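You operate a simulated robot arm through the tools that you are given. There is no shell and no other tool. Be economical: measure what you need, move in short steps, check, and stop when the job is done.

The job below is to be done with a simulated robot arm. You get a single attempt, and the scene is never put back.

Task
Put one of the barrel sockets from the top of the tech bench on the teal dish.

The check looks at the end state, three seconds after you hand in, the way a careful person would. Anything else that was tipped, shoved, dropped, spilled or broken makes it a failure.

Robot
A 6-joint arm with a two-finger parallel gripper, fixed in place. Base frame: the origin is at the foot of the arm, x ahead of it, y to its left, z up; the work surface is at about z = 0. Readings come in m, rad, newtons and seconds.
With the tool pointing down near the work surface it reaches from about 0.18 to 0.46 m from the base axis. Its first joint turns from -1.222 to 1.222 rad. Payload 1.9 kg.
The TCP is the grasp point between the finger pads, 0.023 m short of the fingertips. In the tool frame z runs along the fingers and y along their closing line. Largest opening 0.094 m; finger width 0.038, thickness 0.01; the body of the gripper, 0.054 by 0.096 m, starts 0.039 m behind the TCP.
Orientation is told as [roll, pitch, yaw] about the base's x, y, z axes, in that order, counted from this pose: with the fingers straight down and closing along the base's y, the tool's x points along the base's -x, its y along +y and its z along -z.

Tools
- The arm moves only by the tool arm_command. Its argument "commands" is a list that holds one entry, the list of rows, each a list of 7 numbers: the shift along the tool's x, y, z in mm, then the turn, a rotation vector about the tool's x, y, z in rad, then the closure, from 0 (fully open) to 1 (shut). In form: [[[x, y, z, wx, wy, wz, fingers], ...]]. A call has 1 to 8 rows; each row shifts and turns the commanded pose from where the row before left it, along the tool's axes as they then stand. Rows are played at 5 a second. More than 0.05 m and 0.15 rad between two rows, or a gripper value outside its range, and nothing of the call is played. Where a pose cannot be reached the arm comes as near as it can. A force on the tool above 40 N (or 10 N above the force at the start of the call, whichever is more), or a blocked arm, ends the call early, and 0.2 s more pass. Each finger travels about 0.108 m/s and halts on what it meets, pressing with about 37 N; the grip force reading is that of the motor and also rises with nothing between the fingers. The clock runs only during rows and for 0.2 s after the last one: add rows that do not move to give the fingers time. The reply holds the time, the measured pose of the TCP, the force on the tool along the base axes, the opening and the grip force, in the units named above and with some noise.
- Cameras (640 x 400 px; columns grow to the right, rows downward): "scene" is fixed at [0.0542, 0.3126, 0.4181]; the picture's right is [-0.78, -0.62, 0.00], its down [-0.39, 0.50, -0.77] and it looks along [0.48, -0.61, -0.64] (base axes); focal length 241 px, centre (320, 200). "wrist" rides on the gripper at [-0.039, 0, -0.044] in the tool frame; the picture's right is [0.00, -1.00, 0.00], its down [0.97, 0.00, -0.24] and it looks along [0.24, 0.00, 0.97] (tool axes); focal length 218 px, centre (320, 200).
- grab_frame(camera): a new picture of that camera. It takes no simulated time.
- point_at(camera, pixels): for up to 12 pixels [column, row] of the newest picture of that camera ("zoom" is the newest enlarged one), the place [x, y, z] in the base frame of the surface seen there, good to about 0.003 m. It takes no simulated time.
- inspect(camera, box): a new picture of the part [left, top, right, bottom] of that camera's present view, enlarged. It takes no simulated time.
- close_job(): hands the job in; it is judged then, once.

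Go step by step. Measure first, check grasps and placings, and put right what went wrong. The budget is 60 turns and 20 pictures, counting those below and the enlarged ones. Unless the task says otherwise, let go and move clear before handing in, and close with one line.

The tools are called as name(argument=value, ...) on one line, values as JSON. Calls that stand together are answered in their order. arm_command: Moves the arm, as the interface text tells. Its arguments: {"type":"object","properties":{"commands":{"type":"array"}},"required":["commands"]} The other tools are called the same way: grab_frame (camera) takes a picture; point_at (camera, pixels) gives the place of the surface under pixels of a picture; inspect (camera, box) takes an enlarged picture of a part of a camera's view; close_job () hands the job in.

At the start:

```text
clock: 0.0
ee_pos: [0.2549, -0.1555, 0.245]
orientation: [0.0, -0.001, 0.0]
contact_force: [0.0, -0.6, -0.3]
finger_gap: 0.0939
gripper_force: 0.0
```

scene: 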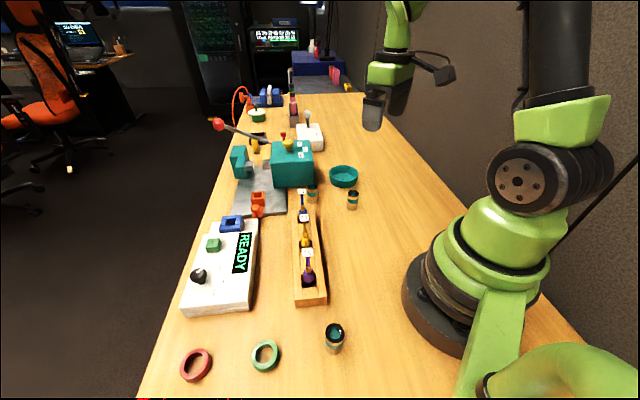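
wrist: 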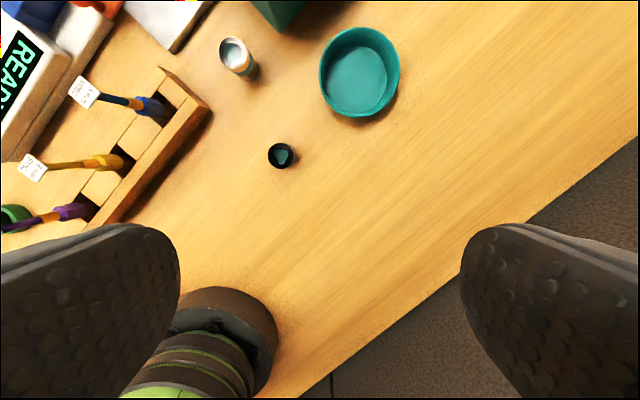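

The scene shows small barrel-shaped pieces near (352,200), (312,195) and (334,338), and the teal dish at (343,176). I'll enlarge these areas and measure them.

inspect(camera="scene", box=[270, 130, 390, 215])

point_at(camera="scene", pixels=[[352, 192], [352, 208], [312, 190], [334, 328], [334, 352], [343, 182], [331, 172], [357, 172], [343, 168]])

point_at(camera="wrist", pixels=[[281, 155], [270, 155], [292, 155], [281, 144], [281, 167], [232, 53], [358, 75], [324, 75], [396, 75], [355, 32], [358, 112], [300, 200]])

inspect(camera="wrist", box=[200, 10, 420, 190])

```text
4.71 times, centred on (330, 172) of scene
```

zoom: 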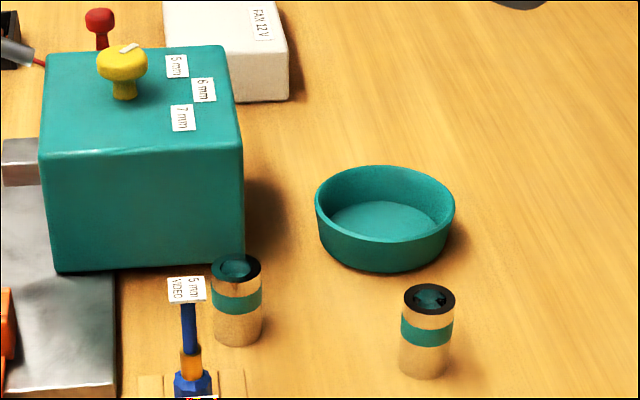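

```text
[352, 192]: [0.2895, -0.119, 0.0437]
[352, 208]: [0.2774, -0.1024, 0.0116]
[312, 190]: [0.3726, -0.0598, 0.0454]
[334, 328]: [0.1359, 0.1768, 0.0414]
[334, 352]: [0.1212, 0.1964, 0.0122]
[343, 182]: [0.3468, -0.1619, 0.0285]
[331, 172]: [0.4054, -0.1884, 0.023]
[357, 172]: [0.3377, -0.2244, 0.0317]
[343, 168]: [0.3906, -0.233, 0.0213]
```

```text
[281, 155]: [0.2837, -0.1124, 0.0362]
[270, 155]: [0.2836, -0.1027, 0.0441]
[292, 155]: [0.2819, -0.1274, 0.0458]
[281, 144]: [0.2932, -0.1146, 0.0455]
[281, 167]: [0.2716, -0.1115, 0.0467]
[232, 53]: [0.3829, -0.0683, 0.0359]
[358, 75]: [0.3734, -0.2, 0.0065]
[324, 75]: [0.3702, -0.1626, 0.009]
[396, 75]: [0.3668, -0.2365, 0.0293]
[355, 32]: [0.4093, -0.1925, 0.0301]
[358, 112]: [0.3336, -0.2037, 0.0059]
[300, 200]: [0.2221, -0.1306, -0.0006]
```

```text
2.22 times, centred on (310, 100) of wrist
```

zoom: 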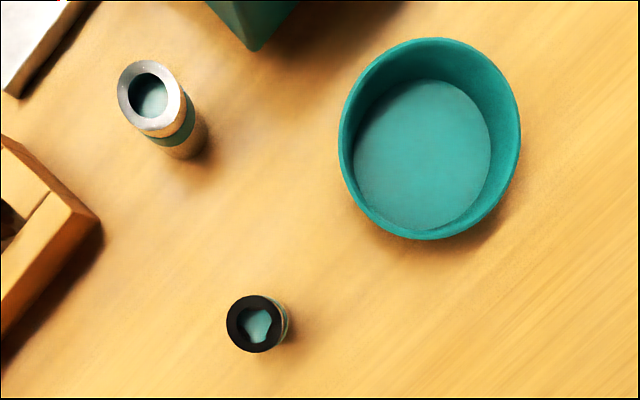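

The piece at wrist (281,155) is an upright socket centred near (0.282,-0.115), with its top at z≈0.046. The dish is centred near (0.371,-0.200), with its rim at about 0.03. Next I'll check the third piece for comparison and how close the screwdriver rack is.

inspect(camera="scene", box=[260, 180, 400, 370])

point_at(camera="wrist", pixels=[[208, 107], [83, 92], [150, 105], [33, 167], [105, 162], [245, 75], [325, 60], [394, 60], [355, 116], [360, 30]])

```text
2.11 times, centred on (330, 275) of scene
```

zoom: 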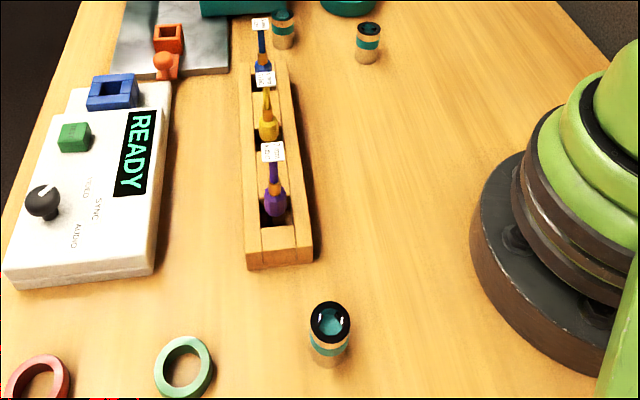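

```text
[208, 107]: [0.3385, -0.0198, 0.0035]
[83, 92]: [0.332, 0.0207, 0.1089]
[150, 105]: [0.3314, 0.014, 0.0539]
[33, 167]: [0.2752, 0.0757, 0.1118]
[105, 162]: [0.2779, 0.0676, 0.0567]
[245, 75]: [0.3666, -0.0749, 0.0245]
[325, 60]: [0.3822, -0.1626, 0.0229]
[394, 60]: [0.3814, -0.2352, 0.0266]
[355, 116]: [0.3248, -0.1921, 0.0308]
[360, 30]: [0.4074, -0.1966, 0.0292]
```

All three pieces look identical. The nearest one is clear of the rack, which stays at y>-0.02. I'll move above the socket and go partway down with the fingers partly closed.

arm_command(commands=[[[-14, 20, 0, 0, 0, 0, 0.2], [-13, 20.5, 0, 0, 0, 0, 0.3], [0, 0, 35, 0, 0, 0, 0.3], [0, 0, 35, 0, 0, 0, 0.3], [0, 0, 35, 0, 0, 0, 0.3], [0, 0, 0, 0, 0, 0, 0.3]]])

grab_frame(camera="wrist")

```text
clock: 1.4
ee_pos: [0.282, -0.115, 0.1385]
orientation: [-0.001, 0.002, -0.001]
contact_force: [-0.8, -0.3, -0.3]
finger_gap: 0.066
gripper_force: 0.1
```

```text
14 pictures are left
```

wrist: 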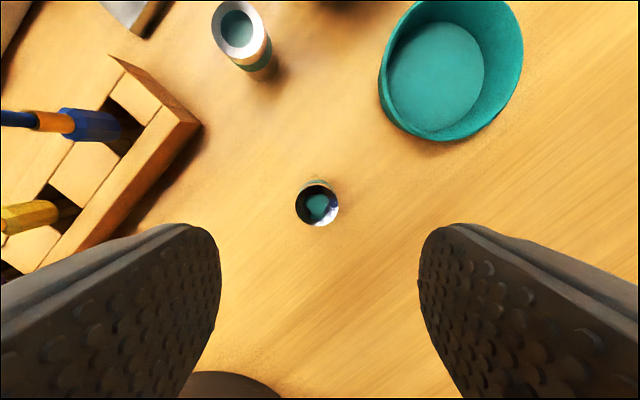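

The socket is at (317,204), centred between the fingers. I'll check its x before going down.

point_at(camera="wrist", pixels=[[317, 182], [317, 225], [296, 206], [338, 206], [298, 200], [336, 200]])

```text
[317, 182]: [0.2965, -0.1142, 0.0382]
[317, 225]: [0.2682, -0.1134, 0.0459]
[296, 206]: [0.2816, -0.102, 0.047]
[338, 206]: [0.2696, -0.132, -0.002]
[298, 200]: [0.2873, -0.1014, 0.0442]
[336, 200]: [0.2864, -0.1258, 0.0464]
```

The centre is about (0.281,-0.114) and the top is at 0.046. I'll lower the TCP to z≈0.046 and close, so the fingertips grip the upper half of the socket.

arm_command(commands=[[[0, 1, 30, 0, 0, 0, 0.3], [0, 0, 30, 0, 0, 0, 0.3], [0, 0, 32, 0, 0, 0, 0.3], [0, 0, 0, 0, 0, 0, 0.3], [0, 0, 0, 0, 0, 0, 0.65], [0, 0, 0, 0, 0, 0, 0.85], [0, 0, 0, 0, 0, 0, 0.85], [0, 0, 0, 0, 0, 0, 0.85]]])

```text
clock: 3.2
ee_pos: [0.2822, -0.1158, 0.0473]
orientation: [0.0, -0.001, 0.0]
contact_force: [0.1, 0.4, -0.1]
finger_gap: 0.0299
gripper_force: 36.9
```

The gap stopped at 0.030 with 37 N, so the socket is held. I'll lift it 60 mm and look.

arm_command(commands=[[[0, 0, -15, 0, 0, 0, 0.85], [0, 0, -25, 0, 0, 0, 0.85], [0, 0, -25, 0, 0, 0, 0.85], [0, 0, 0, 0, 0, 0, 0.85]]])

grab_frame(camera="scene")

grab_frame(camera="wrist")

```text
clock: 4.2
ee_pos: [0.2824, -0.115, 0.1128]
orientation: [0.0, 0.0, 0.0]
contact_force: [0.1, -0.2, -0.4]
finger_gap: 0.0298
gripper_force: 36.8
```

```text
13 pictures are left
```

scene: 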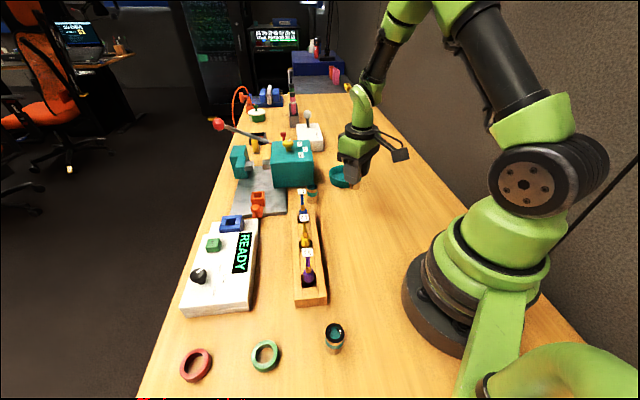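

```text
12 pictures are left
```

wrist: 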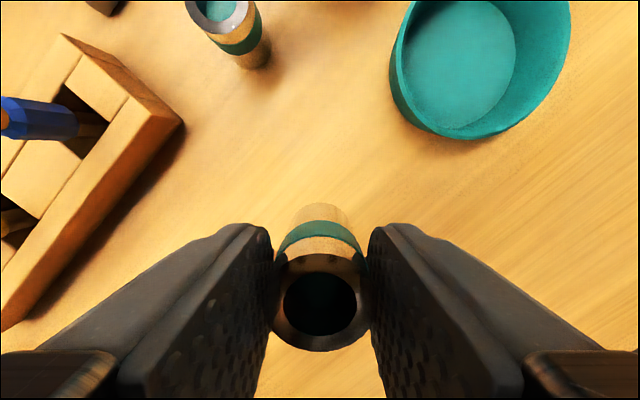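

The socket is held upright at (320,310). I'll carry it over the dish and check the clearance to the teal box.

arm_command(commands=[[[-14, -14, 0, 0, 0, 0, 0.85], [-18, -18, 0, 0, 0, 0, 0.85], [-18, -18, 0, 0, 0, 0, 0.85], [-18, -18, 0, 0, 0, 0, 0.85], [-17, -16, 0, 0, 0, 0, 0.85], [0, 0, 0, 0, 0, 0, 0.85]]])

inspect(camera="scene", box=[260, 90, 420, 220])

grab_frame(camera="wrist")

point_at(camera="scene", pixels=[[310, 150], [311, 165], [311, 180], [290, 145]])

```text
clock: 5.6
ee_pos: [0.3661, -0.199, 0.1114]
orientation: [-0.001, 0.002, -0.001]
contact_force: [-0.5, 0.5, -1.1]
finger_gap: 0.0302
gripper_force: 37.2
```

```text
3.08 times, centred on (340, 155) of scene
```

zoom: 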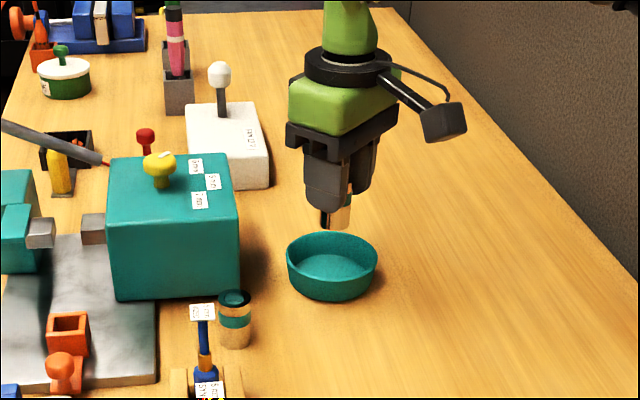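

```text
10 pictures are left
```

wrist: 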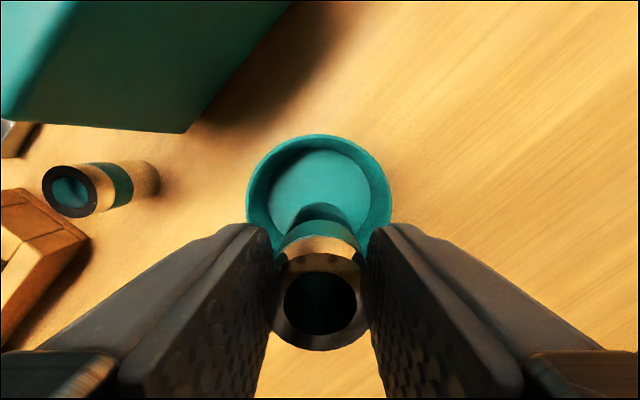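

```text
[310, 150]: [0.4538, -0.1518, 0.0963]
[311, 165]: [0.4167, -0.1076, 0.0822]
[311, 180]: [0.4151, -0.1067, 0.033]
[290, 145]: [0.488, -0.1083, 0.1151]
```

The box is well clear of the gripper and the socket is in line with the dish at column 319. I'll check the dish's x from its far rim and its widest points.

point_at(camera="wrist", pixels=[[318, 137], [248, 200], [390, 200], [320, 175], [268, 152], [371, 155]])

```text
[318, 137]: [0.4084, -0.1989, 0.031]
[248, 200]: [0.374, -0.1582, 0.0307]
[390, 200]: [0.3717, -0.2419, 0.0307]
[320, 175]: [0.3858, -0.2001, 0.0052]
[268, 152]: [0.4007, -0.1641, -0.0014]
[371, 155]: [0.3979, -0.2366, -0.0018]
```

The dish centre is (0.367,-0.200), its floor is at about 0.005, and the arm is aligned with it. I'll lower until just above contact.

arm_command(commands=[[[0, 0, 20, 0, 0, 0, 0.85], [0, 0, 20, 0, 0, 0, 0.85], [0, 0, 12, 0, 0, 0, 0.85], [0, 0, 3, 0, 0, 0, 0.85], [0, 0, 0, 0, 0, 0, 0.85]]])

```text
clock: 6.8
ee_pos: [0.3665, -0.1978, 0.0565]
orientation: [0.001, 0.0, 0.001]
contact_force: [0.2, -0.8, -0.6]
finger_gap: 0.0299
gripper_force: 37.2
```

No contact yet at z=0.0565. I'll go down in 1 mm steps.

arm_command(commands=[[[0, 0, 1, 0, 0, 0, 0.85], [0, 0, 1, 0, 0, 0, 0.85], [0, 0, 0, 0, 0, 0, 0.85]]])

```text
clock: 7.6
ee_pos: [0.3661, -0.1999, 0.0544]
orientation: [-0.001, -0.001, -0.001]
contact_force: [-0.1, -0.1, -0.1]
finger_gap: 0.0298
gripper_force: 37.5
```

Still free at 0.0544, so I'll continue down.

arm_command(commands=[[[0, 0, 1, 0, 0, 0, 0.85], [0, 0, 0, 0, 0, 0, 0.85]]])

inspect(camera="scene", box=[310, 130, 380, 200])

```text
clock: 8.2
ee_pos: [0.3671, -0.1986, 0.0538]
orientation: [0.0, -0.002, 0.001]
contact_force: [0.5, 0.0, -0.5]
finger_gap: 0.0297
gripper_force: 36.7
```

```text
5.71 times, centred on (345, 165) of scene
```

zoom: 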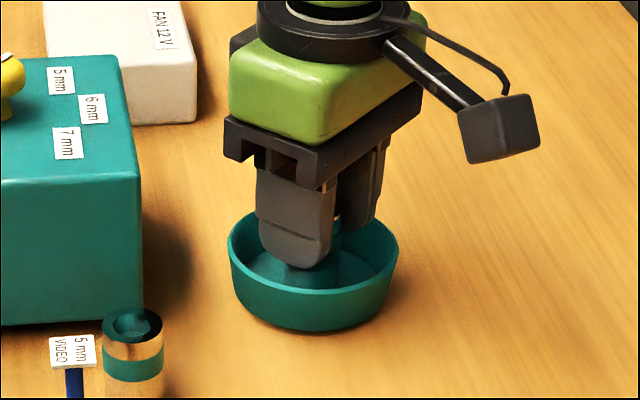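

The socket hangs inside the dish very close to the floor. I'll take two more 1 mm steps and watch the force.

arm_command(commands=[[[0, 0, 1, 0, 0, 0, 0.85], [0, 0, 0, 0, 0, 0, 0.85]]])

arm_command(commands=[[[0, 0, 1, 0, 0, 0, 0.85], [0, 0, 0, 0, 0, 0, 0.85]]])

```text
clock: 8.8
ee_pos: [0.3655, -0.1997, 0.0531]
orientation: [0.0, 0.0, 0.001]
contact_force: [0.4, -0.1, -1.6]
finger_gap: 0.0297
gripper_force: 36.7
```

```text
clock: 9.4
ee_pos: [0.3663, -0.1987, 0.0523]
orientation: [0.0, -0.003, -0.001]
contact_force: [-2.2, 1.0, 9.9]
finger_gap: 0.0302
gripper_force: 36.7
```

The 9.9 N reading shows it is resting on the dish floor. I'll open just enough to clear the socket without touching the rim, rise, and then open further.

arm_command(commands=[[[0, 0, 0, 0, 0, 0, 0.66], [0, 0, 0, 0, 0, 0, 0.61], [0, 0, 0, 0, 0, 0, 0.6], [0, 0, -5, 0, 0, 0, 0.6], [0, 0, -10, 0, 0, 0, 0.6], [0, 0, -20, 0, 0, 0, 0.6], [0, 0, -40, 0, 0, 0, 0.5], [0, 0, -40, 0, 0, 0, 0.4]]])

inspect(camera="scene", box=[270, 110, 400, 215])

grab_frame(camera="wrist")

```text
clock: 11.2
ee_pos: [0.3662, -0.1988, 0.1679]
orientation: [0.002, 0.0, 0.001]
contact_force: [-0.2, -0.8, 0.6]
finger_gap: 0.0565
gripper_force: 0.0
```

```text
3.81 times, centred on (335, 162) of scene
```

zoom: 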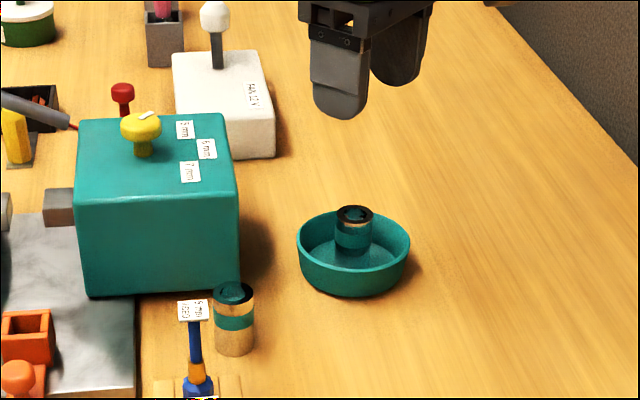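

```text
7 pictures are left
```

wrist: 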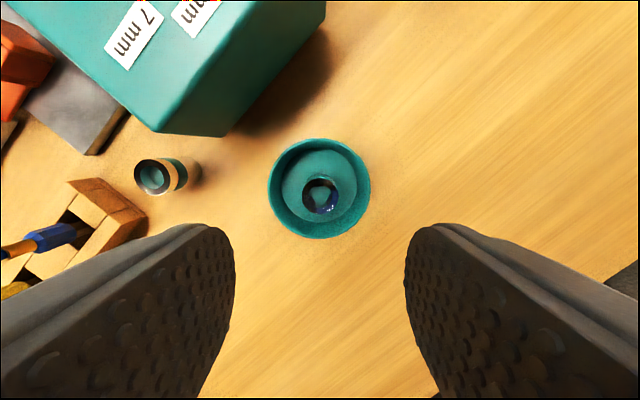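

The socket stands upright in the dish at wrist (320,195), nothing else has moved, and the gripper is clear, so I'm handing in.

close_job()

```text
The job is handed in.
```

One barrel socket now stands upright in the teal dish, the arm is clear, and I saw nothing else disturbed.
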